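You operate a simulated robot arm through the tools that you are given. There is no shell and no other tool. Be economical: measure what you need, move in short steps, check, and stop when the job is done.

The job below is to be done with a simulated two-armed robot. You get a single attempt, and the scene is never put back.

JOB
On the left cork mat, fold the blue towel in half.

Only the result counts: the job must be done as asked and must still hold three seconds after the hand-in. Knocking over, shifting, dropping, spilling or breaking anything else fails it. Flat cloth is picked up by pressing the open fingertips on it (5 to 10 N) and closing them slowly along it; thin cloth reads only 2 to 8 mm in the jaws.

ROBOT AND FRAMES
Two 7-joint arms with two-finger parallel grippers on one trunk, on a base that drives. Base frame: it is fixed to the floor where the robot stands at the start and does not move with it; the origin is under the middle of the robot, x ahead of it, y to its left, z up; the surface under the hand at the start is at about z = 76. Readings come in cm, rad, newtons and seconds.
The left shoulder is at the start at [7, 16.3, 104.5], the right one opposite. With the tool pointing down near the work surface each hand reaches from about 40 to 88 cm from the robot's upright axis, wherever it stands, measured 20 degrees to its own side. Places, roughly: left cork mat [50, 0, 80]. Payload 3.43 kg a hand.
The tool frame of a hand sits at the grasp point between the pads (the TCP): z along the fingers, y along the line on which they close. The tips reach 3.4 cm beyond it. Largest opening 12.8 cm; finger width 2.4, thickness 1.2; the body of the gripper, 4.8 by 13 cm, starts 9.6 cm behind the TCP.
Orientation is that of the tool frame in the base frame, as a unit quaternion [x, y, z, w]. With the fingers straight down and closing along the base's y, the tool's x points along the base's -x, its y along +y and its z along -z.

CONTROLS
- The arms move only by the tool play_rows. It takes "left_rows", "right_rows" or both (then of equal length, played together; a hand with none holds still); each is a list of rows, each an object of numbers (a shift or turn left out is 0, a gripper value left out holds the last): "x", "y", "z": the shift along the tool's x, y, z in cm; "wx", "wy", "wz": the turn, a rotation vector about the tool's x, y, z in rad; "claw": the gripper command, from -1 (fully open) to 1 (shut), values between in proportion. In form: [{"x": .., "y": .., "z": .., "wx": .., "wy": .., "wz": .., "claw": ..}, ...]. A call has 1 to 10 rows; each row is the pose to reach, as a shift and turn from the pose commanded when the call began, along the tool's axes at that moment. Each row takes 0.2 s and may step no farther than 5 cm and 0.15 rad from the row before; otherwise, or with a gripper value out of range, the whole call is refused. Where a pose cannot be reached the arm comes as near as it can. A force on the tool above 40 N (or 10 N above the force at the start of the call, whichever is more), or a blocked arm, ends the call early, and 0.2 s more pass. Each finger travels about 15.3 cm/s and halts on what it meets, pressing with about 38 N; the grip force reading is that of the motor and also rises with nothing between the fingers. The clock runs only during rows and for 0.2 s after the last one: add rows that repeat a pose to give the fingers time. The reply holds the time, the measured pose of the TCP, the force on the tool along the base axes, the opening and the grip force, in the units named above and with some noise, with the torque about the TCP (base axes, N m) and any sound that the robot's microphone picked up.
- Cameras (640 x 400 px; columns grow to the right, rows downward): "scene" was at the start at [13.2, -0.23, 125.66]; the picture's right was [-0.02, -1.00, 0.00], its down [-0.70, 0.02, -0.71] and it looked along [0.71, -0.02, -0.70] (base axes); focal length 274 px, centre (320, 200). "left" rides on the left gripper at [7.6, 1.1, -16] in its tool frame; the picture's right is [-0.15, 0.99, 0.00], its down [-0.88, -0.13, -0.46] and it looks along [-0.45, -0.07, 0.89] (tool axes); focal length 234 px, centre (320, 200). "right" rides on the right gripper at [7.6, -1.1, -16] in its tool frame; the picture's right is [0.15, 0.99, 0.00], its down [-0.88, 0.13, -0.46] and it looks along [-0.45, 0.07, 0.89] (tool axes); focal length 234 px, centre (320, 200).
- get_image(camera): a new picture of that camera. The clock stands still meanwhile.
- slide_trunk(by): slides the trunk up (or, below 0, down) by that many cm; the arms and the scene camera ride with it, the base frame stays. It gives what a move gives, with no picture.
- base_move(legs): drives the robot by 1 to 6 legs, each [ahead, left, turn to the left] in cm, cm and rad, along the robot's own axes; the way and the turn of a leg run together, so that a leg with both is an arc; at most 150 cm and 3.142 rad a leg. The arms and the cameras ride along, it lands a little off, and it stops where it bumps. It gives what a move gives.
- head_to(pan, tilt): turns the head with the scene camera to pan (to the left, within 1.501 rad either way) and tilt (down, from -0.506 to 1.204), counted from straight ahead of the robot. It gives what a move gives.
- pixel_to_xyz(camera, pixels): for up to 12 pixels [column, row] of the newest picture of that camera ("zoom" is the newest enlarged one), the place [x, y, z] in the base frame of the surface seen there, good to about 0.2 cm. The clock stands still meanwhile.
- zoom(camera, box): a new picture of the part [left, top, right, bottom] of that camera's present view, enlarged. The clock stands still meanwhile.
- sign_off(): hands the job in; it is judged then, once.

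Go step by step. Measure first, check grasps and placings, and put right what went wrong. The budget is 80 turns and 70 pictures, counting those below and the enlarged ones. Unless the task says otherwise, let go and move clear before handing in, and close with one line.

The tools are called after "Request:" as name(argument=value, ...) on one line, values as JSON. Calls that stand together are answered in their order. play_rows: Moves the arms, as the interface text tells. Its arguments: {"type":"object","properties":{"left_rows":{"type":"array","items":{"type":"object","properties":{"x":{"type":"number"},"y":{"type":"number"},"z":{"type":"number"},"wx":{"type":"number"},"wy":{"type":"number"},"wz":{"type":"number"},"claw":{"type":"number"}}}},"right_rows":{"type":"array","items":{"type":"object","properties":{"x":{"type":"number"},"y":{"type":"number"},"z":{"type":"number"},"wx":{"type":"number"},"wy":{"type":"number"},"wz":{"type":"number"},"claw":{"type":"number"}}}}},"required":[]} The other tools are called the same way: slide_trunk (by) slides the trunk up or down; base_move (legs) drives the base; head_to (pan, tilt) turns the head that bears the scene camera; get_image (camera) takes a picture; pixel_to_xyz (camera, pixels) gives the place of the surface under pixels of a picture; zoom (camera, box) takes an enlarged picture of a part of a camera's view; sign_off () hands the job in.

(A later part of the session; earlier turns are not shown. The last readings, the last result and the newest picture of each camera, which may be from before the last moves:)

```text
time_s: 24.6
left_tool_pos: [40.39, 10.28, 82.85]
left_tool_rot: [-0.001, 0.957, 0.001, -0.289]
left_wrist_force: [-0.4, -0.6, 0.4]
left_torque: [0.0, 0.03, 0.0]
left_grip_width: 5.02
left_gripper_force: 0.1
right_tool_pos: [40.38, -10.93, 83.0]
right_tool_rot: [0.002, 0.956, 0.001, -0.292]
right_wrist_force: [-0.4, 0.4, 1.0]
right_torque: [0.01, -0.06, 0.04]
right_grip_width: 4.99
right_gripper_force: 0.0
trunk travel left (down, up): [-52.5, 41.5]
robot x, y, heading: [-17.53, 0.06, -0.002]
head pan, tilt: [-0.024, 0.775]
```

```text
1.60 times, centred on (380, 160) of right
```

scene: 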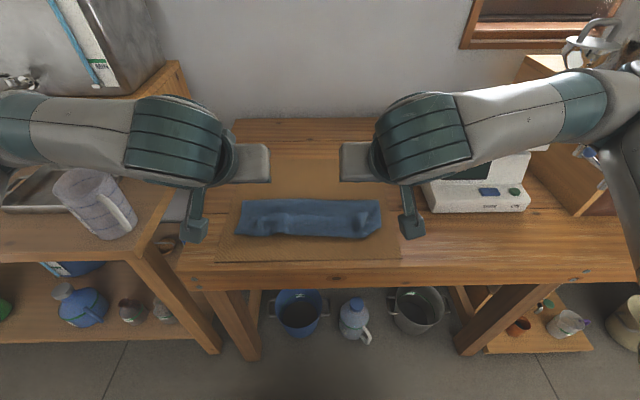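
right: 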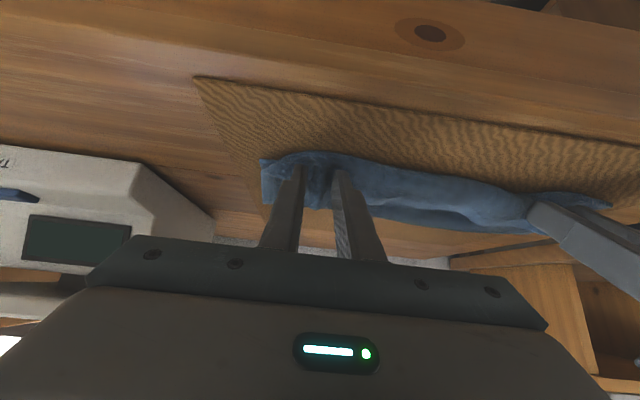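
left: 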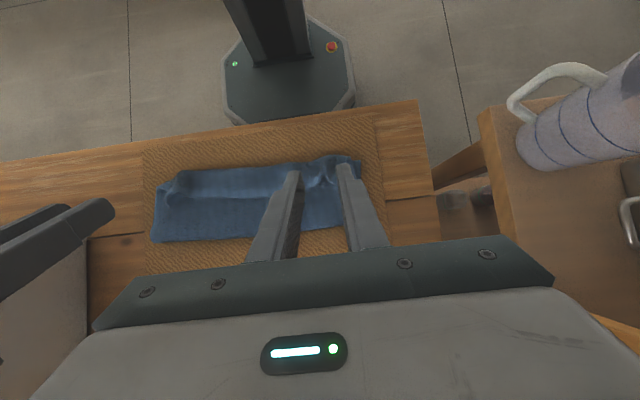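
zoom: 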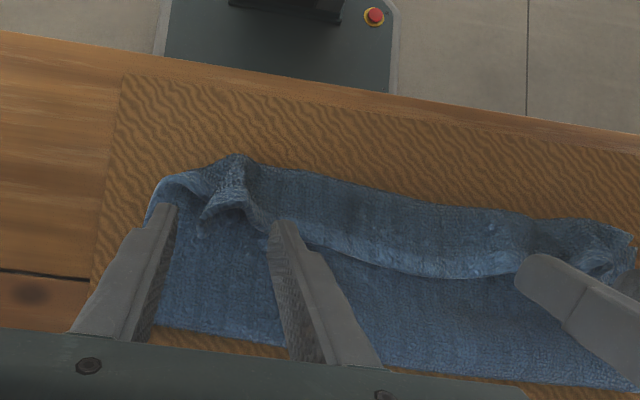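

The side views show a clear picture: the hem is a free raised lip, and each pair of fingers straddles a gathered part of it. I'll go down 2 cm and slightly toward the robot, then close slowly.

Request:
play_rows(left_rows=[{"x": -0.2, "z": 1}, {"x": -0.39, "z": 2.02}, {"x": -0.39, "z": 2.02, "claw": 0.32}, {"x": -0.39, "z": 2.02, "claw": 0.45}, {"x": -0.39, "z": 2.02, "claw": 0.58}, {"x": -0.39, "z": 2.02, "claw": 0.7}, {"x": -0.39, "z": 2.02, "claw": 0.82}, {"x": -0.39, "z": 2.02, "claw": 0.92}, {"x": -0.39, "z": 2.02, "claw": 1}, {"x": -0.39, "z": 2.02, "claw": 1}], right_rows=[{"x": -0.2, "z": 1}, {"x": -0.45, "z": 2.1}, {"x": -0.45, "z": 2.1, "claw": 0.32}, {"x": -0.45, "z": 2.1, "claw": 0.45}, {"x": -0.45, "z": 2.1, "claw": 0.58}, {"x": -0.45, "z": 2.1, "claw": 0.7}, {"x": -0.45, "z": 2.1, "claw": 0.82}, {"x": -0.45, "z": 2.1, "claw": 0.92}, {"x": -0.45, "z": 2.1, "claw": 1}, {"x": -0.45, "z": 2.1, "claw": 1}])

Request:
zoom(camera="scene", box=[215, 160, 415, 260])

Request:
zoom(camera="left", box=[60, 60, 460, 260])

```text
time_s: 26.8
left_tool_pos: [39.58, 10.27, 80.99]
left_tool_rot: [0.0, 0.958, 0.001, -0.287]
left_wrist_force: [0.2, 0.3, 0.6]
left_torque: [-0.04, 0.0, 0.03]
left_grip_width: 0.22
left_gripper_force: 36.8
right_tool_pos: [39.48, -10.87, 81.0]
right_tool_rot: [0.002, 0.956, 0.001, -0.293]
right_wrist_force: [0.0, 0.4, 0.6]
right_torque: [0.01, 0.0, 0.03]
right_grip_width: 0.44
right_gripper_force: 37.7
trunk travel left (down, up): [-52.5, 41.5]
robot x, y, heading: [-17.6, -0.1, 0.004]
head pan, tilt: [-0.024, 0.775]
```

```text
3.20 times, centred on (315, 210) of scene
```

zoom: 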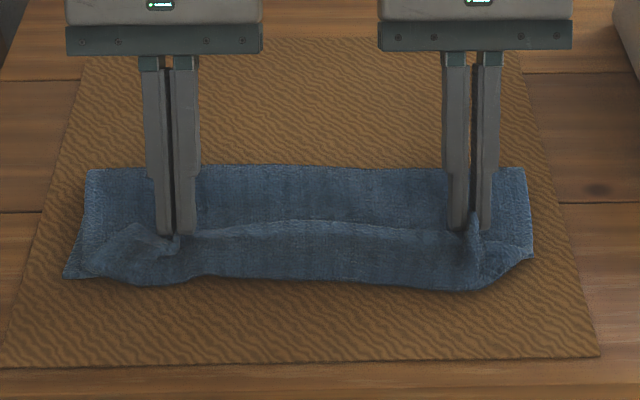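

```text
1.60 times, centred on (260, 160) of left
```

zoom: 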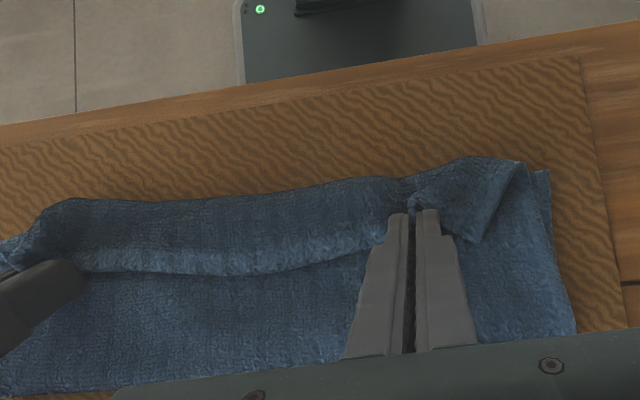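

The right holds a gathered fold (0.44); the left holds a single layer (0.22). I'll lift gently and see whether both come.

Request:
play_rows(left_rows=[{"x": 0.2, "z": -0.5}, {"x": 0.4, "z": -1.2}, {"x": 0.5, "z": -2.2}, {"x": 0.5, "z": -3.3}, {"x": 0.5, "z": -4.4}], right_rows=[{"x": 0.2, "z": -0.5}, {"x": 0.4, "z": -1.2}, {"x": 0.5, "z": -2.2}, {"x": 0.5, "z": -3.3}, {"x": 0.5, "z": -4.4}])

Request:
zoom(camera="scene", box=[215, 140, 415, 260])

Request:
zoom(camera="left", box=[60, 60, 460, 260])

```text
time_s: 28.0
left_tool_pos: [41.81, 10.2, 84.68]
left_tool_rot: [-0.002, 0.958, 0.001, -0.288]
left_wrist_force: [0.4, -0.3, -1.3]
left_torque: [-0.05, 0.01, 0.04]
left_grip_width: 0.21
left_gripper_force: 36.7
right_tool_pos: [41.6, -10.66, 84.86]
right_tool_rot: [0.002, 0.956, 0.0, -0.293]
right_wrist_force: [0.2, -0.4, -0.6]
right_torque: [-0.03, 0.0, 0.02]
right_grip_width: 0.44
right_gripper_force: 37.7
trunk travel left (down, up): [-52.5, 41.5]
robot x, y, heading: [-17.4, -0.05, 0.001]
head pan, tilt: [-0.024, 0.775]
```

```text
3.20 times, centred on (315, 200) of scene
```

zoom: 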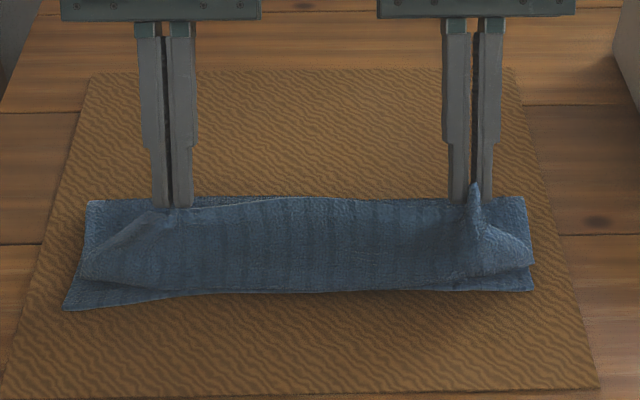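

```text
1.60 times, centred on (260, 160) of left
```

zoom: 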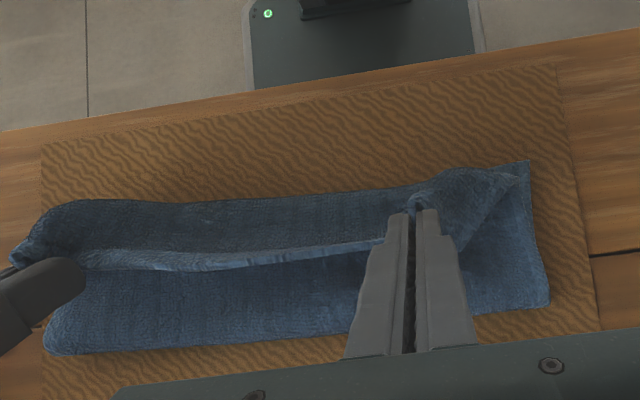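

Both hold and the hem rises. I'll peel the flap up and away, to stand over the intended crease line at about x 49, so the crease resets.

Request:
play_rows(left_rows=[{"x": 0.3, "z": -2}, {"x": -0.6, "z": -3.5}, {"x": -1.6, "z": -5}, {"x": -2.7, "z": -6.5}, {"x": -3.8, "z": -8}, {"x": -4.8, "z": -9.2}, {"x": -5.5, "z": -9.9}], right_rows=[{"x": 0.3, "z": -2}, {"x": -0.6, "z": -3.5}, {"x": -1.6, "z": -5}, {"x": -2.7, "z": -6.5}, {"x": -3.8, "z": -8}, {"x": -4.8, "z": -9.2}, {"x": -5.5, "z": -9.9}])

Request:
zoom(camera="scene", box=[205, 120, 425, 260])

Request:
get_image(camera="left")

```text
time_s: 29.6
left_tool_pos: [50.82, 10.28, 89.8]
left_tool_rot: [-0.001, 0.958, 0.0, -0.288]
left_wrist_force: [-0.9, -0.2, -0.3]
left_torque: [-0.01, -0.01, 0.02]
left_grip_width: 0.26
left_gripper_force: 36.1
left hand out of reach, approached as far as the arm can: row 7
right_tool_pos: [51.02, -10.76, 90.05]
right_tool_rot: [0.002, 0.956, 0.002, -0.293]
right_wrist_force: [0.7, 0.4, -0.4]
right_torque: [0.02, -0.01, 0.02]
right_grip_width: 0.44
right_gripper_force: 38.5
right hand out of reach, approached as far as the arm can: row 7
trunk travel left (down, up): [-52.5, 41.5]
robot x, y, heading: [-17.47, -0.18, -0.001]
head pan, tilt: [-0.024, 0.775]
```

```text
2.86 times, centred on (315, 190) of scene
```

zoom: 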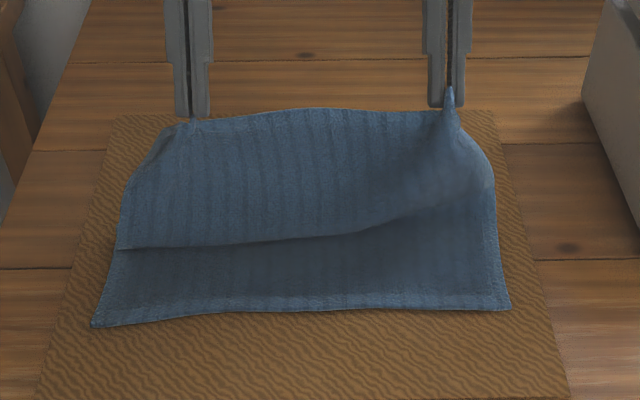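

```text
30 pictures are left
```

left: 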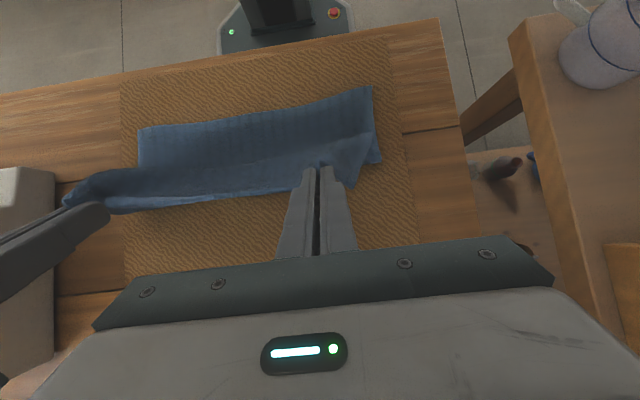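

The flap now stands up cleanly, with the crease line free and the lower layer flat. Next comes the swing back toward the robot, rotating the hands through 1.35 rad so the hem turns over.

Request:
play_rows(left_rows=[{"x": 1.13, "z": 0.5, "wy": -0.135}, {"x": 2.26, "z": 1.0, "wy": -0.27}, {"x": 3.3, "z": 1.63, "wy": -0.405}, {"x": 4.35, "z": 2.25, "wy": -0.54}, {"x": 5.23, "z": 3.13, "wy": -0.675}, {"x": 6.1, "z": 4.0, "wy": -0.81}, {"x": 6.8, "z": 5.14, "wy": -0.945}, {"x": 7.54, "z": 6.27, "wy": -1.08}, {"x": 8.17, "z": 7.5, "wy": -1.215}, {"x": 8.8, "z": 8.77, "wy": -1.35}], right_rows=[{"x": 1.13, "z": 0.5, "wy": -0.135}, {"x": 2.26, "z": 1.0, "wy": -0.27}, {"x": 3.3, "z": 1.63, "wy": -0.405}, {"x": 4.35, "z": 2.25, "wy": -0.54}, {"x": 5.23, "z": 3.13, "wy": -0.675}, {"x": 6.1, "z": 4.0, "wy": -0.81}, {"x": 6.8, "z": 5.14, "wy": -0.945}, {"x": 7.54, "z": 6.27, "wy": -1.08}, {"x": 8.17, "z": 7.5, "wy": -1.215}, {"x": 8.8, "z": 8.77, "wy": -1.35}])

Request:
get_image(camera="scene")

Request:
get_image(camera="left")

Request:
get_image(camera="right")

```text
time_s: 31.8
left_tool_pos: [38.51, 10.29, 87.18]
left_tool_rot: [0.0, 0.927, 0.001, 0.375]
left_wrist_force: [-0.2, 0.0, 0.1]
left_torque: [-0.03, 0.0, 0.0]
left_grip_width: 0.19
left_gripper_force: 37.0
right_tool_pos: [38.79, -10.78, 87.68]
right_tool_rot: [0.004, 0.929, -0.001, 0.369]
right_wrist_force: [0.9, -0.3, -0.2]
right_torque: [-0.02, 0.03, 0.01]
right_grip_width: 0.43
right_gripper_force: 38.2
trunk travel left (down, up): [-52.5, 41.5]
robot x, y, heading: [-17.62, 0.01, -0.005]
head pan, tilt: [-0.024, 0.775]
```

```text
29 pictures are left
```

scene: 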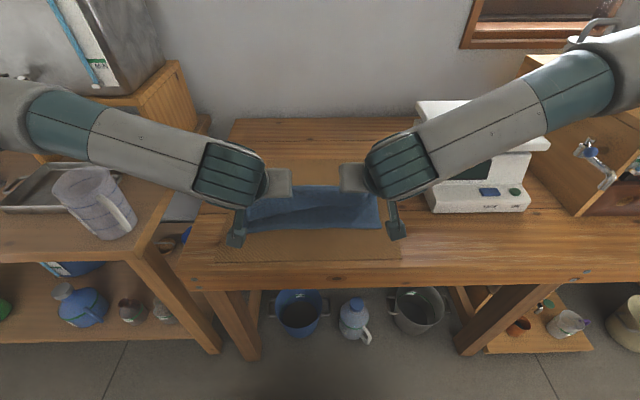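

```text
28 pictures are left
```

left: 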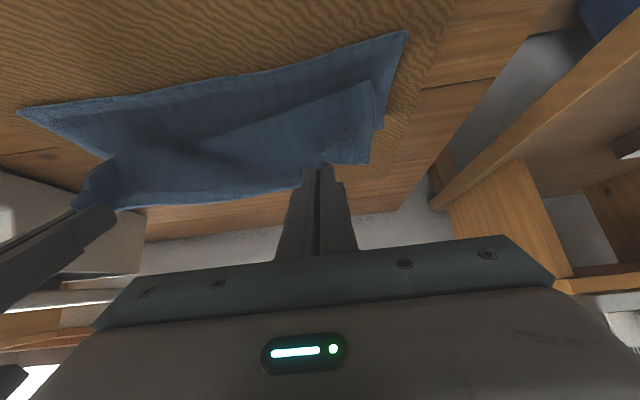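

```text
27 pictures are left
```

right: 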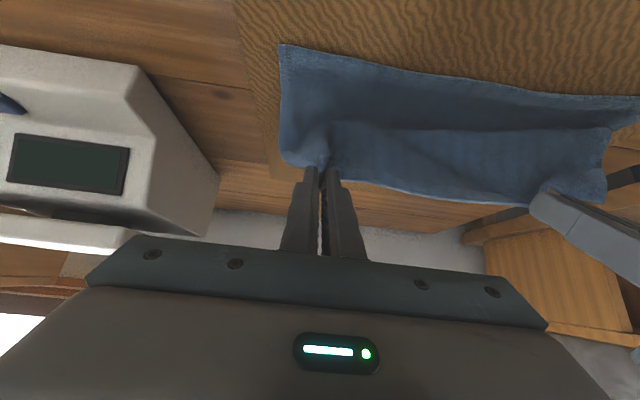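

The hem is turned over properly and both hands hold. I'll back the base up 3.5 cm for arm room, then lower with extra tilt.

Request:
base_move(legs=[[-3.5, 0, 0]])

Request:
play_rows(left_rows=[{"x": 0.8, "z": 0.3, "wy": -0.06}, {"x": 1.6, "z": 0.6, "wy": -0.12}, {"x": 2.4, "z": 0.9, "wy": -0.18}, {"x": 3.0, "z": 1.2, "wy": -0.24}], right_rows=[{"x": 0.8, "z": 0.3, "wy": -0.06}, {"x": 1.6, "z": 0.6, "wy": -0.12}, {"x": 2.4, "z": 0.9, "wy": -0.18}, {"x": 3.0, "z": 1.2, "wy": -0.24}])

Request:
get_image(camera="left")

```text
time_s: 32.6
left_tool_pos: [34.97, 10.26, 87.16]
left_tool_rot: [0.0, 0.928, 0.001, 0.373]
left_wrist_force: [-0.9, 0.1, 0.6]
left_torque: [-0.01, -0.01, 0.01]
left_grip_width: 0.2
left_gripper_force: 36.8
right_tool_pos: [35.28, -10.84, 87.63]
right_tool_rot: [0.002, 0.929, -0.001, 0.369]
right_wrist_force: [-0.6, -0.4, 0.1]
right_torque: [0.05, 0.01, 0.04]
right_grip_width: 0.41
right_gripper_force: 38.6
trunk travel left (down, up): [-52.5, 41.5]
robot x, y, heading: [-21.18, 0.4, 0.002]
head pan, tilt: [-0.024, 0.775]
```

```text
time_s: 33.6
left_tool_pos: [33.7, 10.36, 84.26]
left_tool_rot: [0.0, 0.876, 0.001, 0.483]
left_wrist_force: [0.0, -0.4, 0.2]
left_torque: [-0.04, 0.03, 0.02]
left_grip_width: 0.21
left_gripper_force: 36.8
right_tool_pos: [34.01, -10.89, 84.78]
right_tool_rot: [0.002, 0.879, -0.001, 0.477]
right_wrist_force: [0.0, -0.6, 0.8]
right_torque: [0.0, -0.01, 0.03]
right_grip_width: 0.42
right_gripper_force: 37.6
trunk travel left (down, up): [-52.5, 41.5]
robot x, y, heading: [-21.25, 0.09, 0.004]
head pan, tilt: [-0.024, 0.775]
```

```text
26 pictures are left
```

left: 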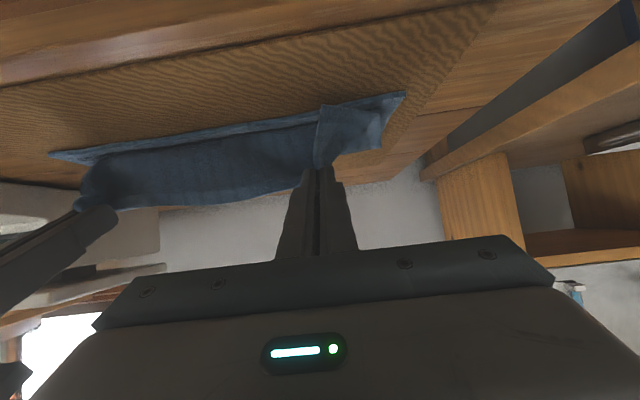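

The hands are at about 1.0 rad tilt, with the hem above the near edge (tips at x about 36.7). I'll lower onto the lower layer: left to x about 35.5, right staying near 37 since its pinch is deeper.

Request:
play_rows(left_rows=[{"x": 1, "z": 0.3}, {"x": 2, "z": 0.6}, {"x": 3, "z": 0.9}, {"x": 3.8, "z": 1.15}], right_rows=[{"x": 1, "z": 0.6}, {"x": 2, "z": 1.2}, {"x": 3, "z": 1.8}, {"x": 3.7, "z": 2.3}])

Request:
get_image(camera="left")

Request:
get_image(camera="right")

```text
time_s: 34.6
left_tool_pos: [32.56, 10.28, 80.47]
left_tool_rot: [0.0, 0.876, 0.001, 0.482]
left_wrist_force: [-0.6, -0.8, 0.1]
left_torque: [-0.04, 0.01, 0.01]
left_grip_width: 0.19
left_gripper_force: 37.2
right_tool_pos: [34.09, -10.88, 80.44]
right_tool_rot: [0.002, 0.878, 0.0, 0.478]
right_wrist_force: [0.2, 0.5, 2.3]
right_torque: [0.0, -0.04, 0.07]
right_grip_width: 0.41
right_gripper_force: 38.0
trunk travel left (down, up): [-52.5, 41.5]
robot x, y, heading: [-21.48, 0.01, 0.006]
head pan, tilt: [-0.024, 0.775]
```

```text
25 pictures are left
```

left: 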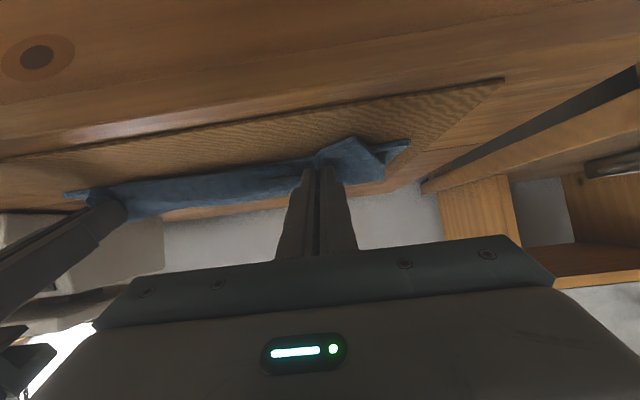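

```text
24 pictures are left
```

right: 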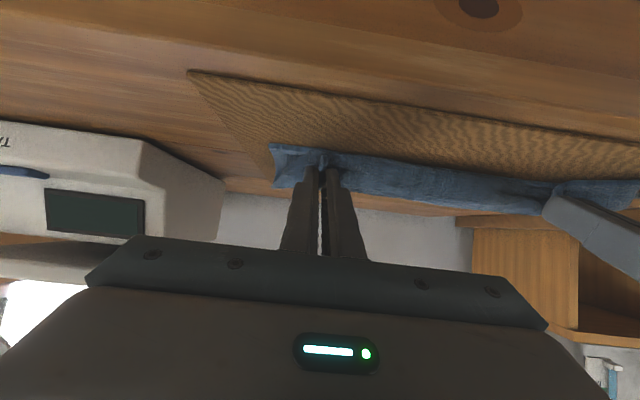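

The hem lies over the near edge, and the left corner tab now points toward the robot, as wanted. I'll open slowly, then back the hands straight out with the base.

Request:
play_rows(left_rows=[{"claw": 0.95}, {"claw": 0.88}, {"claw": 0.8}, {"claw": 0.7}, {"claw": 0.6}, {"claw": 0.6}], right_rows=[{"claw": 0.95}, {"claw": 0.88}, {"claw": 0.8}, {"claw": 0.7}, {"claw": 0.6}, {"claw": 0.6}])

Request:
base_move(legs=[[-9, 0, 0]])

Request:
get_image(camera="scene")

Request:
get_image(camera="left")

```text
time_s: 36.0
left_tool_pos: [32.72, 10.09, 80.47]
left_tool_rot: [0.0, 0.877, 0.001, 0.481]
left_wrist_force: [0.2, 0.1, 0.5]
left_torque: [-0.05, 0.02, -0.01]
left_grip_width: 2.58
left_gripper_force: 0.1
right_tool_pos: [34.07, -10.79, 80.45]
right_tool_rot: [0.002, 0.878, -0.001, 0.478]
right_wrist_force: [-0.5, 0.1, 0.6]
right_torque: [0.06, 0.01, -0.02]
right_grip_width: 2.53
right_gripper_force: 0.1
trunk travel left (down, up): [-52.5, 41.5]
robot x, y, heading: [-20.92, 0.31, 0.0]
head pan, tilt: [-0.024, 0.775]
```

```text
time_s: 37.1
left_tool_pos: [23.5, 10.25, 80.48]
left_tool_rot: [-0.001, 0.876, 0.002, 0.483]
left_wrist_force: [-0.2, -0.3, 0.1]
left_torque: [-0.06, 0.0, 0.02]
left_grip_width: 2.56
left_gripper_force: 0.1
right_tool_pos: [25.08, -10.84, 80.54]
right_tool_rot: [0.001, 0.878, 0.0, 0.478]
right_wrist_force: [0.5, 0.4, 0.9]
right_torque: [0.01, 0.02, 0.05]
right_grip_width: 2.57
right_gripper_force: 0.0
trunk travel left (down, up): [-52.5, 41.5]
robot x, y, heading: [-30.11, -0.06, 0.002]
head pan, tilt: [-0.024, 0.775]
```

```text
23 pictures are left
```

scene: 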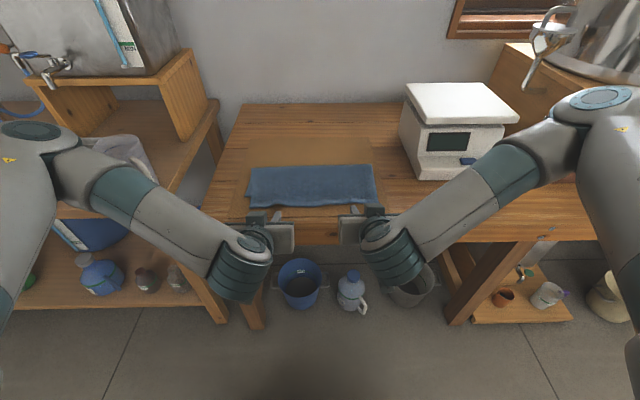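

```text
22 pictures are left
```

left: 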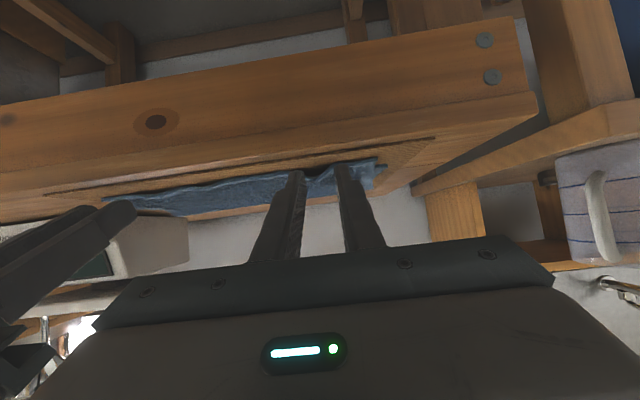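

Hands are out and the towel looks folded into a neat strip. I'll zoom in and measure it.

Request:
zoom(camera="scene", box=[235, 145, 395, 225])

Request:
pixel_to_xyz(camera="zoom", pixels=[[60, 92], [320, 88], [540, 85], [555, 225], [430, 235], [320, 240], [120, 238], [55, 215], [200, 238], [300, 160], [500, 160], [100, 160]])

```text
4.00 times, centred on (315, 185) of scene
```

zoom: 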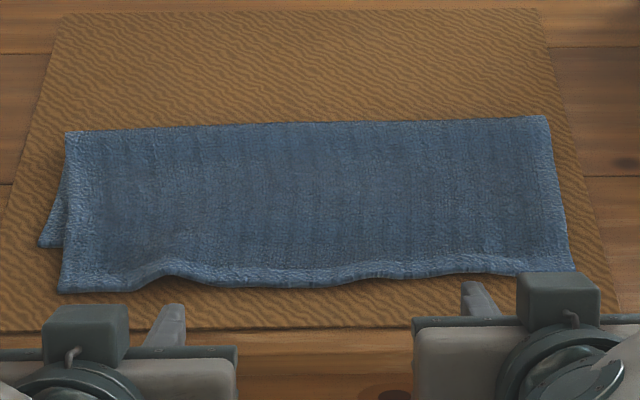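

```text
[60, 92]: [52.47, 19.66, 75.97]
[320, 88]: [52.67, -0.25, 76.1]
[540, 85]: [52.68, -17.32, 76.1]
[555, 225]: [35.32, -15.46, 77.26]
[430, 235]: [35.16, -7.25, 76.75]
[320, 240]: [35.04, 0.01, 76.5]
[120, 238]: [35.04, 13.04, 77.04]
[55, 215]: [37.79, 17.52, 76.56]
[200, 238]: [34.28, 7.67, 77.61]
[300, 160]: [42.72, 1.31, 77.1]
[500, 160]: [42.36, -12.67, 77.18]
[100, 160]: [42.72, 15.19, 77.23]
```

The hem now faces the robot properly. On the left, though, the lower layer's corner at (42,243) sits behind the upper hem at (60,290), so I'll measure the overshoot.

Request:
pixel_to_xyz(camera="zoom", pixels=[[63, 286], [45, 240], [200, 278], [320, 281], [430, 274], [520, 268], [568, 264], [70, 136], [310, 130], [545, 122], [150, 275], [250, 310]])

Request:
zoom(camera="right", box=[220, 60, 640, 260])

```text
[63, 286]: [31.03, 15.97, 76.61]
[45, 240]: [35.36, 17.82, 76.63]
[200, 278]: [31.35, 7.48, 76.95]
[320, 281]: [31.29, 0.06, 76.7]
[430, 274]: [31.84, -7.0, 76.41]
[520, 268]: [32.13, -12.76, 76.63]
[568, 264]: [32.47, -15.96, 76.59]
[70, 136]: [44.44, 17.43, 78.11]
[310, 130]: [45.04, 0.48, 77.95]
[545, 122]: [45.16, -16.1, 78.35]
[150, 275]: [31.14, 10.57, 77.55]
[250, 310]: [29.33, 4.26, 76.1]
```

```text
1.52 times, centred on (430, 160) of right
```

zoom: 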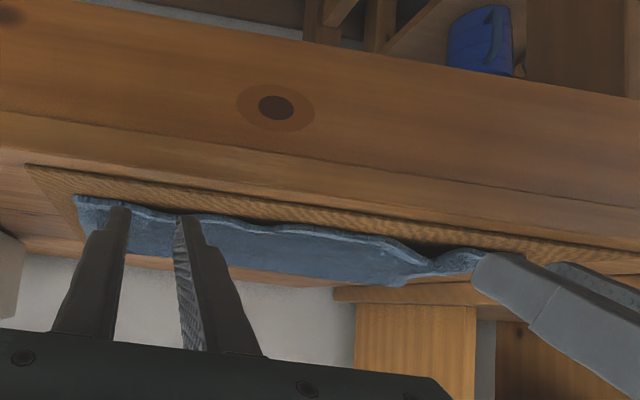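

The upper hem overshoots the lower edge: about 4.3 cm on the left (x 31.0 vs 35.4) and about 2.8 cm on the right. Backing out dragged the top layer, so a light press and drag the other way should roll the crease forward. First I raise the hands and turn them upright.

Request:
play_rows(left_rows=[{"x": -3.4, "z": -2.1}, {"x": -6.8, "z": -4.3}, {"x": -8.2, "z": -3.5, "wy": 0.14}, {"x": -9.5, "z": -2.6, "wy": 0.28}, {"x": -10.9, "z": -1.8, "wy": 0.42}, {"x": -12.3, "z": -1, "wy": 0.56}, {"x": -13.6, "z": -0.1, "wy": 0.7}, {"x": -15, "z": 0.7, "wy": 0.85}, {"x": -16.35, "z": 1.5, "wy": 1.0}], right_rows=[{"x": -3.4, "z": -2.1}, {"x": -6.8, "z": -4.3}, {"x": -8.2, "z": -3.5, "wy": 0.14}, {"x": -9.5, "z": -2.6, "wy": 0.28}, {"x": -10.9, "z": -1.8, "wy": 0.42}, {"x": -12.3, "z": -1, "wy": 0.56}, {"x": -13.6, "z": -0.1, "wy": 0.7}, {"x": -15, "z": 0.7, "wy": 0.85}, {"x": -16.35, "z": 1.5, "wy": 1.0}])

```text
time_s: 39.1
left_tool_pos: [33.74, 10.29, 93.23]
left_tool_rot: [0.0, 1.0, 0.001, 0.001]
left_wrist_force: [1.2, 1.4, -0.3]
left_torque: [-0.02, 0.0, 0.0]
left_grip_width: 2.55
left_gripper_force: 0.1
left hand out of reach, approached as far as the arm can: row 2
right_tool_pos: [35.19, -10.92, 93.25]
right_tool_rot: [0.0, 1.0, 0.001, -0.004]
right_wrist_force: [0.1, 0.4, 0.3]
right_torque: [0.02, 0.02, 0.01]
right_grip_width: 2.56
right_gripper_force: 0.1
trunk travel left (down, up): [-52.5, 41.5]
robot x, y, heading: [-29.32, -0.32, 0.003]
head pan, tilt: [-0.024, 0.775]
```

Upright at z 93. I'll go down over the upper layer at x about 41, open 6 cm, stopping about 1 cm above it.

Request:
play_rows(left_rows=[{"x": -2.5, "y": -0.5, "z": 1, "claw": 0.06}, {"x": -5, "y": -1, "z": 2.5}, {"x": -7.3, "y": -1.3, "z": 5}, {"x": -7.3, "y": -1.3, "z": 8}, {"x": -7.3, "y": -1.3, "z": 11}, {"x": -7.3, "y": -1.3, "z": 11.8}, {"x": -7.3, "y": -1.3, "z": 11.8}], right_rows=[{"x": -2, "y": 0.6, "z": 1, "claw": 0.06}, {"x": -4, "y": 1.2, "z": 2.5}, {"x": -5.8, "y": 1.9, "z": 5}, {"x": -5.8, "y": 1.9, "z": 8}, {"x": -5.8, "y": 1.9, "z": 11}, {"x": -5.8, "y": 1.9, "z": 11.8}, {"x": -5.8, "y": 1.9, "z": 11.8}])

Request:
zoom(camera="scene", box=[235, 125, 395, 225])

```text
time_s: 40.8
left_tool_pos: [41.18, 9.16, 81.66]
left_tool_rot: [0.0, 1.0, 0.001, 0.003]
left_wrist_force: [0.2, 1.0, 0.3]
left_torque: [0.0, -0.01, 0.01]
left_grip_width: 6.04
left_gripper_force: 0.1
right_tool_pos: [41.0, -8.76, 81.58]
right_tool_rot: [0.001, 1.0, 0.0, -0.002]
right_wrist_force: [-0.3, 0.6, -0.2]
right_torque: [0.03, 0.05, 0.01]
right_grip_width: 6.02
right_gripper_force: 0.1
trunk travel left (down, up): [-52.5, 41.5]
robot x, y, heading: [-30.0, 0.01, 0.008]
head pan, tilt: [-0.024, 0.775]
```

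```text
4.00 times, centred on (315, 175) of scene
```

zoom: 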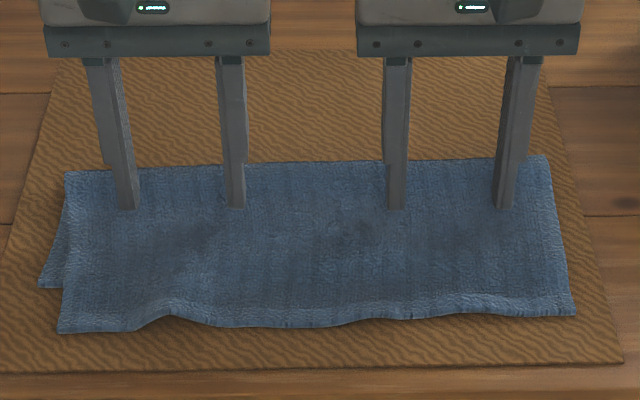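

The four fingertips are placed well over the upper layer. I'll lower to light contact.

Request:
play_rows(left_rows=[{"z": 0.6}, {"z": 1.0}, {"z": 1.25}, {"z": 1.25}], right_rows=[{"z": 0.6}, {"z": 1.0}, {"z": 1.2}, {"z": 1.2}])

```text
time_s: 41.8
left_tool_pos: [40.97, 9.02, 80.57]
left_tool_rot: [-0.001, 1.0, 0.001, 0.004]
left_wrist_force: [0.7, -1.2, 3.6]
left_torque: [0.01, -0.05, 0.01]
left_grip_width: 6.03
left_gripper_force: 0.0
right_tool_pos: [40.86, -8.86, 80.38]
right_tool_rot: [0.0, 1.0, 0.0, -0.002]
right_wrist_force: [0.5, 0.6, 4.1]
right_torque: [0.02, -0.02, 0.01]
right_grip_width: 6.02
right_gripper_force: 0.0
trunk travel left (down, up): [-52.5, 41.5]
robot x, y, heading: [-30.21, 0.06, 0.008]
head pan, tilt: [-0.024, 0.775]
```

Contact is 3.6 and 4.1 N. I'll drag away from the robot, 4.2 cm on the left and 3.0 cm on the right, keeping that light pressure.

Request:
play_rows(left_rows=[{"x": -0.5, "z": 0.02}, {"x": -1.0, "z": 0.04}, {"x": -1.6, "z": 0.05}, {"x": -2.2, "z": 0.05}, {"x": -2.8, "z": 0.05}, {"x": -3.4, "z": 0.05}, {"x": -3.8, "z": 0.05}, {"x": -4.2, "z": 0.05}], right_rows=[{"x": -0.35}, {"x": -0.7}, {"x": -1.1}, {"x": -1.5}, {"x": -1.9}, {"x": -2.3}, {"x": -2.7}, {"x": -3.0}])

Request:
zoom(camera="scene", box=[235, 125, 395, 225])

Request:
pixel_to_xyz(camera="zoom", pixels=[[63, 326], [45, 282], [200, 318], [320, 321], [430, 314], [520, 308], [568, 304], [310, 175]])

```text
time_s: 43.5
left_tool_pos: [45.22, 9.03, 80.43]
left_tool_rot: [-0.001, 1.0, 0.002, 0.003]
left_wrist_force: [-1.8, 0.4, 3.2]
left_torque: [-0.03, 0.06, 0.03]
left_grip_width: 6.01
left_gripper_force: 0.0
right_tool_pos: [43.93, -8.93, 80.54]
right_tool_rot: [0.001, 1.0, 0.0, -0.002]
right_wrist_force: [0.2, 0.9, 2.5]
right_torque: [0.01, 0.01, -0.04]
right_grip_width: 6.02
right_gripper_force: 0.1
trunk travel left (down, up): [-52.5, 41.5]
robot x, y, heading: [-30.21, 0.05, 0.004]
head pan, tilt: [-0.024, 0.775]
```

```text
4.00 times, centred on (315, 175) of scene
```

zoom: 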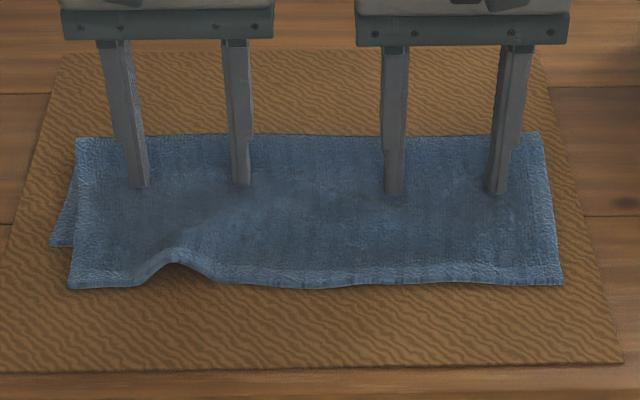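

```text
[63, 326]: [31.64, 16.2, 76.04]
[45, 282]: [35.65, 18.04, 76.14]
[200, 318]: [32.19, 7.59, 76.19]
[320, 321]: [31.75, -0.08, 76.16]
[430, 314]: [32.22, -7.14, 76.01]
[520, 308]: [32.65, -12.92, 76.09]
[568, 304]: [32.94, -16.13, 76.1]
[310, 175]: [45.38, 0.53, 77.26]
```

Both layers slid together by about 4 cm, so the mismatch is unchanged (left corner (52,243) vs hem (70,288)). The overhanging hem is a single layer over the mat and easy to pinch. I'll raise the hands and move above it, then re-lay just the top layer.

Request:
play_rows(left_rows=[{"z": -2}, {"z": -5, "claw": 0.22}, {"x": 2.5, "y": 0.8, "z": -5}, {"x": 5, "y": 1.6, "z": -5}, {"x": 7, "y": 2.4, "z": -5}, {"x": 8.4, "y": 2.5, "z": -4}, {"x": 8.4, "y": 2.5, "z": -2}], right_rows=[{"z": -2}, {"z": -5, "claw": 0.22}, {"x": 2.5, "y": -1.2, "z": -5}, {"x": 5, "y": -2.4, "z": -5}, {"x": 6, "y": -3.6, "z": -5}, {"x": 7.1, "y": -3.6, "z": -4}, {"x": 7.1, "y": -3.6, "z": -2}])

Request:
zoom(camera="scene", box=[235, 125, 395, 225])

Request:
pixel_to_xyz(camera="zoom", pixels=[[72, 284], [56, 240], [130, 283], [240, 280], [320, 283], [430, 280], [520, 280], [558, 278], [85, 145], [310, 142], [535, 140]])

Request:
get_image(camera="left")

```text
time_s: 45.1
left_tool_pos: [37.0, 11.78, 82.13]
left_tool_rot: [-0.002, 1.0, 0.001, 0.002]
left_wrist_force: [0.3, -0.5, -0.4]
left_torque: [-0.01, 0.03, 0.01]
left_grip_width: 5.0
left_gripper_force: 0.1
right_tool_pos: [36.92, -12.52, 82.23]
right_tool_rot: [0.002, 1.0, 0.001, -0.002]
right_wrist_force: [-0.2, -0.1, 0.2]
right_torque: [-0.02, 0.05, 0.02]
right_grip_width: 4.97
right_gripper_force: 0.0
trunk travel left (down, up): [-52.5, 41.5]
robot x, y, heading: [-30.34, -0.08, 0.002]
head pan, tilt: [-0.024, 0.775]
```

```text
4.00 times, centred on (315, 175) of scene
```

zoom: 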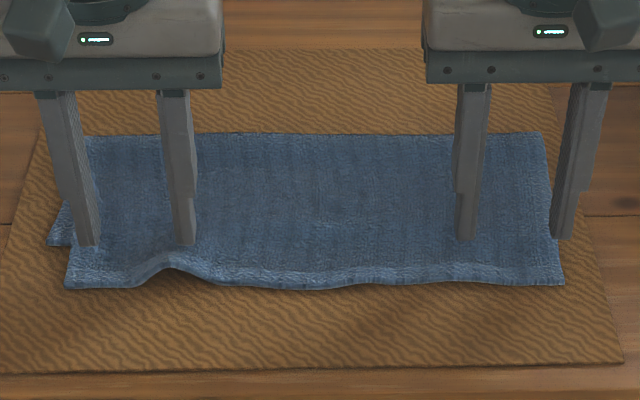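

```text
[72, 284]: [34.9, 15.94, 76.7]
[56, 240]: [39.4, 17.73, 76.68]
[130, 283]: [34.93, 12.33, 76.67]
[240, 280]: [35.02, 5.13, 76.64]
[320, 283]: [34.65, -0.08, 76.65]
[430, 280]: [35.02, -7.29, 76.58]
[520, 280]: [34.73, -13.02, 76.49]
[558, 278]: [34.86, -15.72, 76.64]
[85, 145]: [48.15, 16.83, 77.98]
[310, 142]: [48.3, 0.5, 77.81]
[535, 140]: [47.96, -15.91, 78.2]
```

```text
16 pictures are left
```

left: 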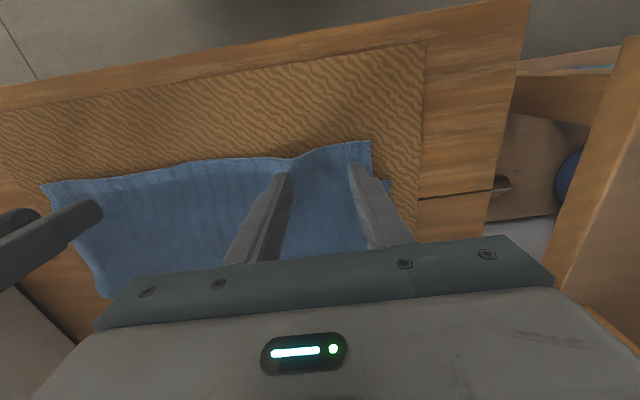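

The hem runs evenly at x 34.8, and the lower edge is at about 39.4 (left). I'll lower onto the single-layer hem strip, nudging the right hand 0.7 cm inward.

Request:
play_rows(left_rows=[{"x": 0.4, "z": 0.8}, {"x": 0.4, "z": 1.5}, {"x": 0.4, "z": 1.9}, {"x": 0.4, "z": 2.15}, {"x": 0.4, "z": 2.15}], right_rows=[{"x": 0.4, "y": 0.7, "z": 0.8}, {"x": 0.4, "y": 0.7, "z": 1.5}, {"x": 0.4, "y": 0.7, "z": 1.9}, {"x": 0.4, "y": 0.7, "z": 2.2}, {"x": 0.4, "y": 0.7, "z": 2.2}])

```text
time_s: 46.4
left_tool_pos: [36.43, 11.6, 80.29]
left_tool_rot: [-0.001, 1.0, 0.002, 0.003]
left_wrist_force: [0.5, -0.2, 2.2]
left_torque: [0.01, -0.01, 0.01]
left_grip_width: 4.99
left_gripper_force: 0.1
right_tool_pos: [36.51, -11.8, 80.15]
right_tool_rot: [0.0, 1.0, 0.001, -0.002]
right_wrist_force: [0.0, -0.7, 2.0]
right_torque: [-0.01, 0.0, 0.0]
right_grip_width: 4.99
right_gripper_force: 0.0
trunk travel left (down, up): [-52.5, 41.5]
robot x, y, heading: [-30.03, 0.02, 0.003]
head pan, tilt: [-0.024, 0.775]
```

Light contact, about 2 N each. I'll press a bit more and close slowly.

Request:
play_rows(left_rows=[{"z": 0.25}, {"z": 0.25, "claw": 0.32}, {"z": 0.25, "claw": 0.42}, {"z": 0.25, "claw": 0.52}, {"z": 0.25, "claw": 0.62}, {"z": 0.25, "claw": 0.72}, {"z": 0.25, "claw": 0.82}, {"z": 0.25, "claw": 0.92}, {"z": 0.25, "claw": 1}, {"z": 0.25, "claw": 1}], right_rows=[{"z": 0.2}, {"z": 0.2, "claw": 0.32}, {"z": 0.2, "claw": 0.42}, {"z": 0.2, "claw": 0.52}, {"z": 0.2, "claw": 0.62}, {"z": 0.2, "claw": 0.72}, {"z": 0.2, "claw": 0.82}, {"z": 0.2, "claw": 0.92}, {"z": 0.2, "claw": 1}, {"z": 0.2, "claw": 1}])

```text
time_s: 48.5
left_tool_pos: [36.49, 11.4, 80.11]
left_tool_rot: [-0.001, 1.0, 0.001, 0.003]
left_wrist_force: [-0.3, -8.9, 14.9]
left_torque: [-0.28, -0.01, -0.04]
left_grip_width: 0.48
left_gripper_force: 37.8
right_tool_pos: [36.36, -11.63, 80.2]
right_tool_rot: [0.0, 1.0, 0.001, -0.001]
right_wrist_force: [-0.2, 9.4, 5.4]
right_torque: [0.32, 0.01, 0.03]
right_grip_width: 0.4
right_gripper_force: 38.2
trunk travel left (down, up): [-52.5, 41.5]
robot x, y, heading: [-30.49, -0.01, 0.005]
head pan, tilt: [-0.024, 0.775]
```

Both grip (0.48, 0.40). I'll lift the top layer in an arc until it stands over the new crease line at x about 51-52.

Request:
play_rows(left_rows=[{"z": -1, "y": -0.2}, {"z": -3, "y": -0.4}, {"x": -1, "z": -5, "y": -0.4}, {"x": -3, "z": -7.5, "y": -0.4}, {"x": -5.5, "z": -9.3, "y": -0.4}, {"x": -8, "z": -10.2, "y": -0.4}, {"x": -10.5, "z": -10.5, "y": -0.4}, {"x": -13, "z": -10.5, "y": -0.4}, {"x": -15, "z": -10.3, "y": -0.4}], right_rows=[{"z": -1, "y": 0.2}, {"z": -3, "y": 0.4}, {"x": -1, "z": -5, "y": 0.4}, {"x": -3, "z": -7.5, "y": 0.4}, {"x": -5.5, "z": -9.3, "y": 0.4}, {"x": -8, "z": -10.2, "y": 0.4}, {"x": -10.5, "z": -10.5, "y": 0.4}, {"x": -13, "z": -10.5, "y": 0.4}, {"x": -15, "z": -10.3, "y": 0.4}])

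Request:
zoom(camera="scene", box=[215, 85, 415, 225])

Request:
pixel_to_xyz(camera="zoom", pixels=[[70, 320], [120, 320], [200, 320], [320, 320], [400, 320], [500, 320], [560, 320], [320, 300], [320, 340]])

```text
time_s: 50.5
left_tool_pos: [51.43, 11.16, 90.22]
left_tool_rot: [-0.001, 1.0, 0.002, 0.003]
left_wrist_force: [0.0, -2.5, 0.5]
left_torque: [-0.09, -0.02, -0.04]
left_grip_width: 0.47
left_gripper_force: 38.3
right_tool_pos: [51.44, -11.52, 90.38]
right_tool_rot: [0.0, 1.0, -0.001, -0.003]
right_wrist_force: [-0.1, 2.3, -0.5]
right_torque: [0.08, 0.02, 0.03]
right_grip_width: 0.38
right_gripper_force: 38.2
trunk travel left (down, up): [-52.5, 41.5]
robot x, y, heading: [-30.02, 0.03, 0.003]
head pan, tilt: [-0.024, 0.775]
```

```text
2.86 times, centred on (315, 155) of scene
```

zoom: 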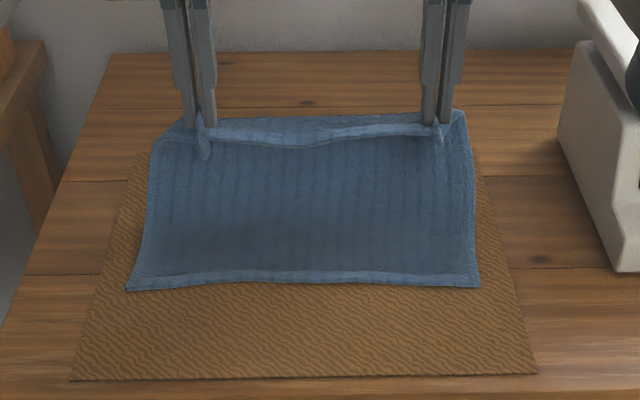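

```text
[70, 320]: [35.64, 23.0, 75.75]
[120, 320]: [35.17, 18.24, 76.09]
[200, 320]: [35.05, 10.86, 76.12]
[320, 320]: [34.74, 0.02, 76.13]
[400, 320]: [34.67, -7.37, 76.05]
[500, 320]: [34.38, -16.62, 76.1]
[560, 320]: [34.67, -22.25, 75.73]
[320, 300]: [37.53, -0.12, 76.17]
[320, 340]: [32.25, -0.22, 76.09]
```

The flap stands up evenly, its hem facing the robot and the lower layer flat. I'll measure the lower near edge (rows 278-288) to set the landing point.

Request:
pixel_to_xyz(camera="zoom", pixels=[[132, 286], [200, 280], [300, 276], [400, 278], [474, 283], [300, 215], [203, 155], [436, 150]])

```text
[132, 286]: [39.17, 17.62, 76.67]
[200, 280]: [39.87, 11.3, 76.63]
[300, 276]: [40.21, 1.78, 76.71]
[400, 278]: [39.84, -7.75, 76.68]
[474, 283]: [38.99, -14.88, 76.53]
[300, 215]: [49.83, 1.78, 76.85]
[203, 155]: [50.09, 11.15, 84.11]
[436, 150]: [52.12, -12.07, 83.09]
```

Lower edge is at x 39-40, so the pinch (1.6 cm inside the hem) should land at x 41.0. I'll bring it down along the arc.

Request:
play_rows(left_rows=[{"x": 2, "z": 0.3}, {"x": 4, "z": 0.9}, {"x": 6, "z": 2.2}, {"x": 7.7, "z": 3.9}, {"x": 9, "z": 5.5}, {"x": 9.9, "z": 7.2, "y": 0.2}, {"x": 10.4, "z": 8.5, "y": 0.2}, {"x": 10.4, "z": 9.2, "y": 0.2}, {"x": 10.4, "z": 9.2, "y": 0.2}], right_rows=[{"x": 2, "z": 0.3}, {"x": 4, "z": 0.9}, {"x": 6, "z": 2.2}, {"x": 7.7, "z": 3.9}, {"x": 9, "z": 5.5}, {"x": 9.9, "z": 7.2, "y": -0.2}, {"x": 10.4, "z": 8.6, "y": -0.2}, {"x": 10.4, "z": 9.3, "y": -0.2}, {"x": 10.4, "z": 9.3, "y": -0.2}])

Request:
zoom(camera="scene", box=[215, 105, 415, 225])

```text
time_s: 52.5
left_tool_pos: [40.92, 11.29, 81.11]
left_tool_rot: [-0.001, 1.0, 0.002, 0.003]
left_wrist_force: [-0.1, -4.3, 0.4]
left_torque: [-0.13, -0.01, -0.02]
left_grip_width: 0.46
left_gripper_force: 37.9
right_tool_pos: [40.97, -11.72, 80.87]
right_tool_rot: [0.001, 1.0, 0.0, -0.002]
right_wrist_force: [-0.9, 4.5, 1.3]
right_torque: [0.13, 0.01, 0.05]
right_grip_width: 0.38
right_gripper_force: 37.7
trunk travel left (down, up): [-52.5, 41.5]
robot x, y, heading: [-30.14, -0.24, 0.005]
head pan, tilt: [-0.024, 0.775]
```

```text
3.20 times, centred on (315, 165) of scene
```

zoom: 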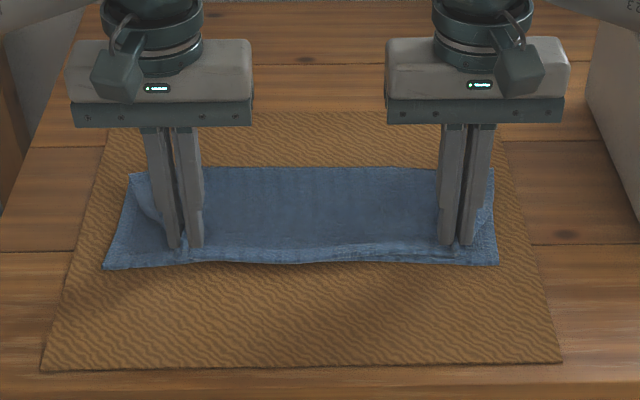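

The hem sits right on the lower edge. I'll open slowly to 5 cm, letting the gathers spread, then rise straight up.

Request:
play_rows(left_rows=[{"claw": 0.9}, {"claw": 0.8}, {"claw": 0.65}, {"claw": 0.5}, {"claw": 0.35}, {"claw": 0.25}, {"z": -0.8}, {"z": -2}, {"z": -5}, {"z": -9}], right_rows=[{"claw": 0.9}, {"claw": 0.8}, {"claw": 0.65}, {"claw": 0.5}, {"claw": 0.35}, {"claw": 0.25}, {"z": -0.8}, {"z": -2}, {"z": -5}, {"z": -9}])

Request:
zoom(camera="scene", box=[235, 135, 395, 215])

Request:
get_image(camera="left")

```text
time_s: 54.8
left_tool_pos: [41.01, 11.63, 90.26]
left_tool_rot: [-0.001, 1.0, 0.002, 0.003]
left_wrist_force: [-0.4, 0.4, -0.3]
left_torque: [0.01, -0.04, -0.01]
left_grip_width: 4.79
left_gripper_force: 0.1
right_tool_pos: [40.95, -11.54, 90.18]
right_tool_rot: [0.001, 1.0, 0.0, -0.002]
right_wrist_force: [0.3, 0.4, 0.2]
right_torque: [-0.02, 0.02, 0.0]
right_grip_width: 4.79
right_gripper_force: 0.2
trunk travel left (down, up): [-52.5, 41.5]
robot x, y, heading: [-30.43, -0.29, 0.002]
head pan, tilt: [-0.024, 0.775]
```

```text
4.00 times, centred on (315, 175) of scene
```

zoom: 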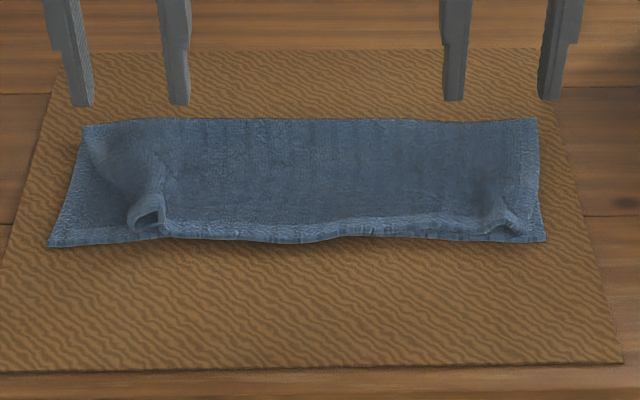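

```text
12 pictures are left
```

left: 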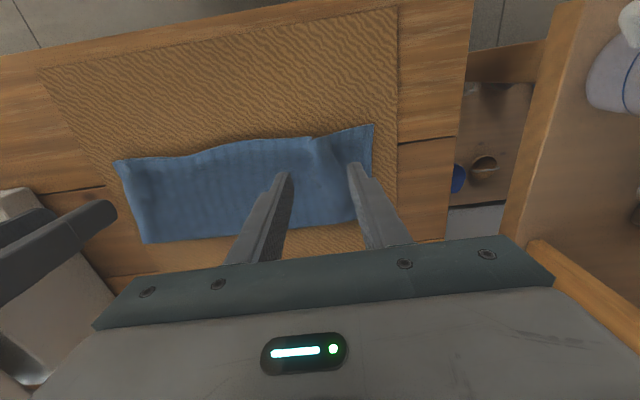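

The fold now lines up. Only the upper layer's left end is gathered, with a loop at (150,215) and its side edge pulled in. I'll look closely.

Request:
zoom(camera="scene", box=[240, 160, 290, 200])

Request:
pixel_to_xyz(camera="zoom", pixels=[[90, 340], [200, 300], [260, 270], [300, 240], [300, 340], [160, 200], [130, 120], [360, 300], [220, 330], [250, 200]])

Request:
zoom(camera="scene", box=[335, 160, 385, 200])

```text
10.00 times, centred on (265, 180) of scene
```

zoom: 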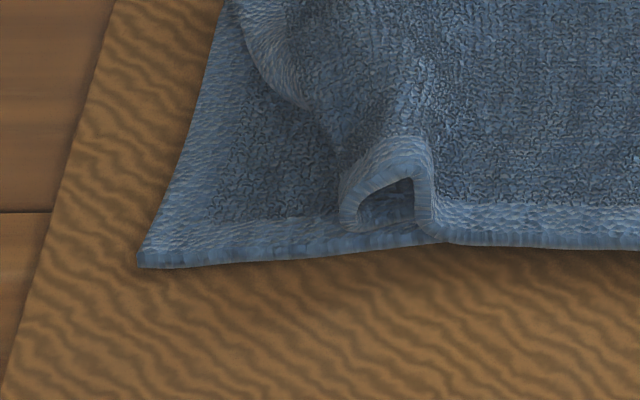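

```text
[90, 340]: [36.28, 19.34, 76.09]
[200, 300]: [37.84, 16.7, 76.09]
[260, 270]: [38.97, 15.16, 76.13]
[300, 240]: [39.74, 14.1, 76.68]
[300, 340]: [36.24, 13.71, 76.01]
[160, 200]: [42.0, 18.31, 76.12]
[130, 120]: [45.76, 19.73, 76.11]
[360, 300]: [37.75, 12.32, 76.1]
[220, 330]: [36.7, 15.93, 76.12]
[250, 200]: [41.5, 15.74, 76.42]
```

```text
10.00 times, centred on (360, 180) of scene
```

zoom: 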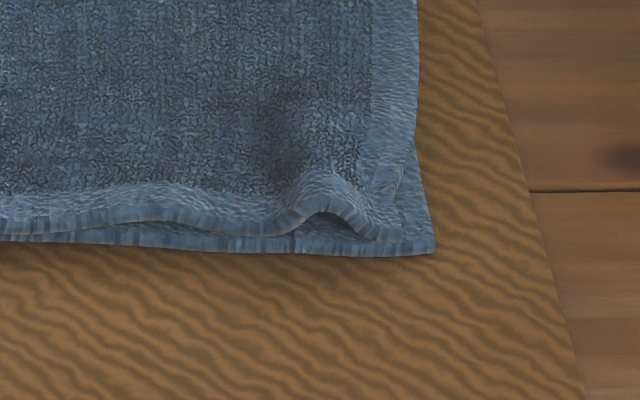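

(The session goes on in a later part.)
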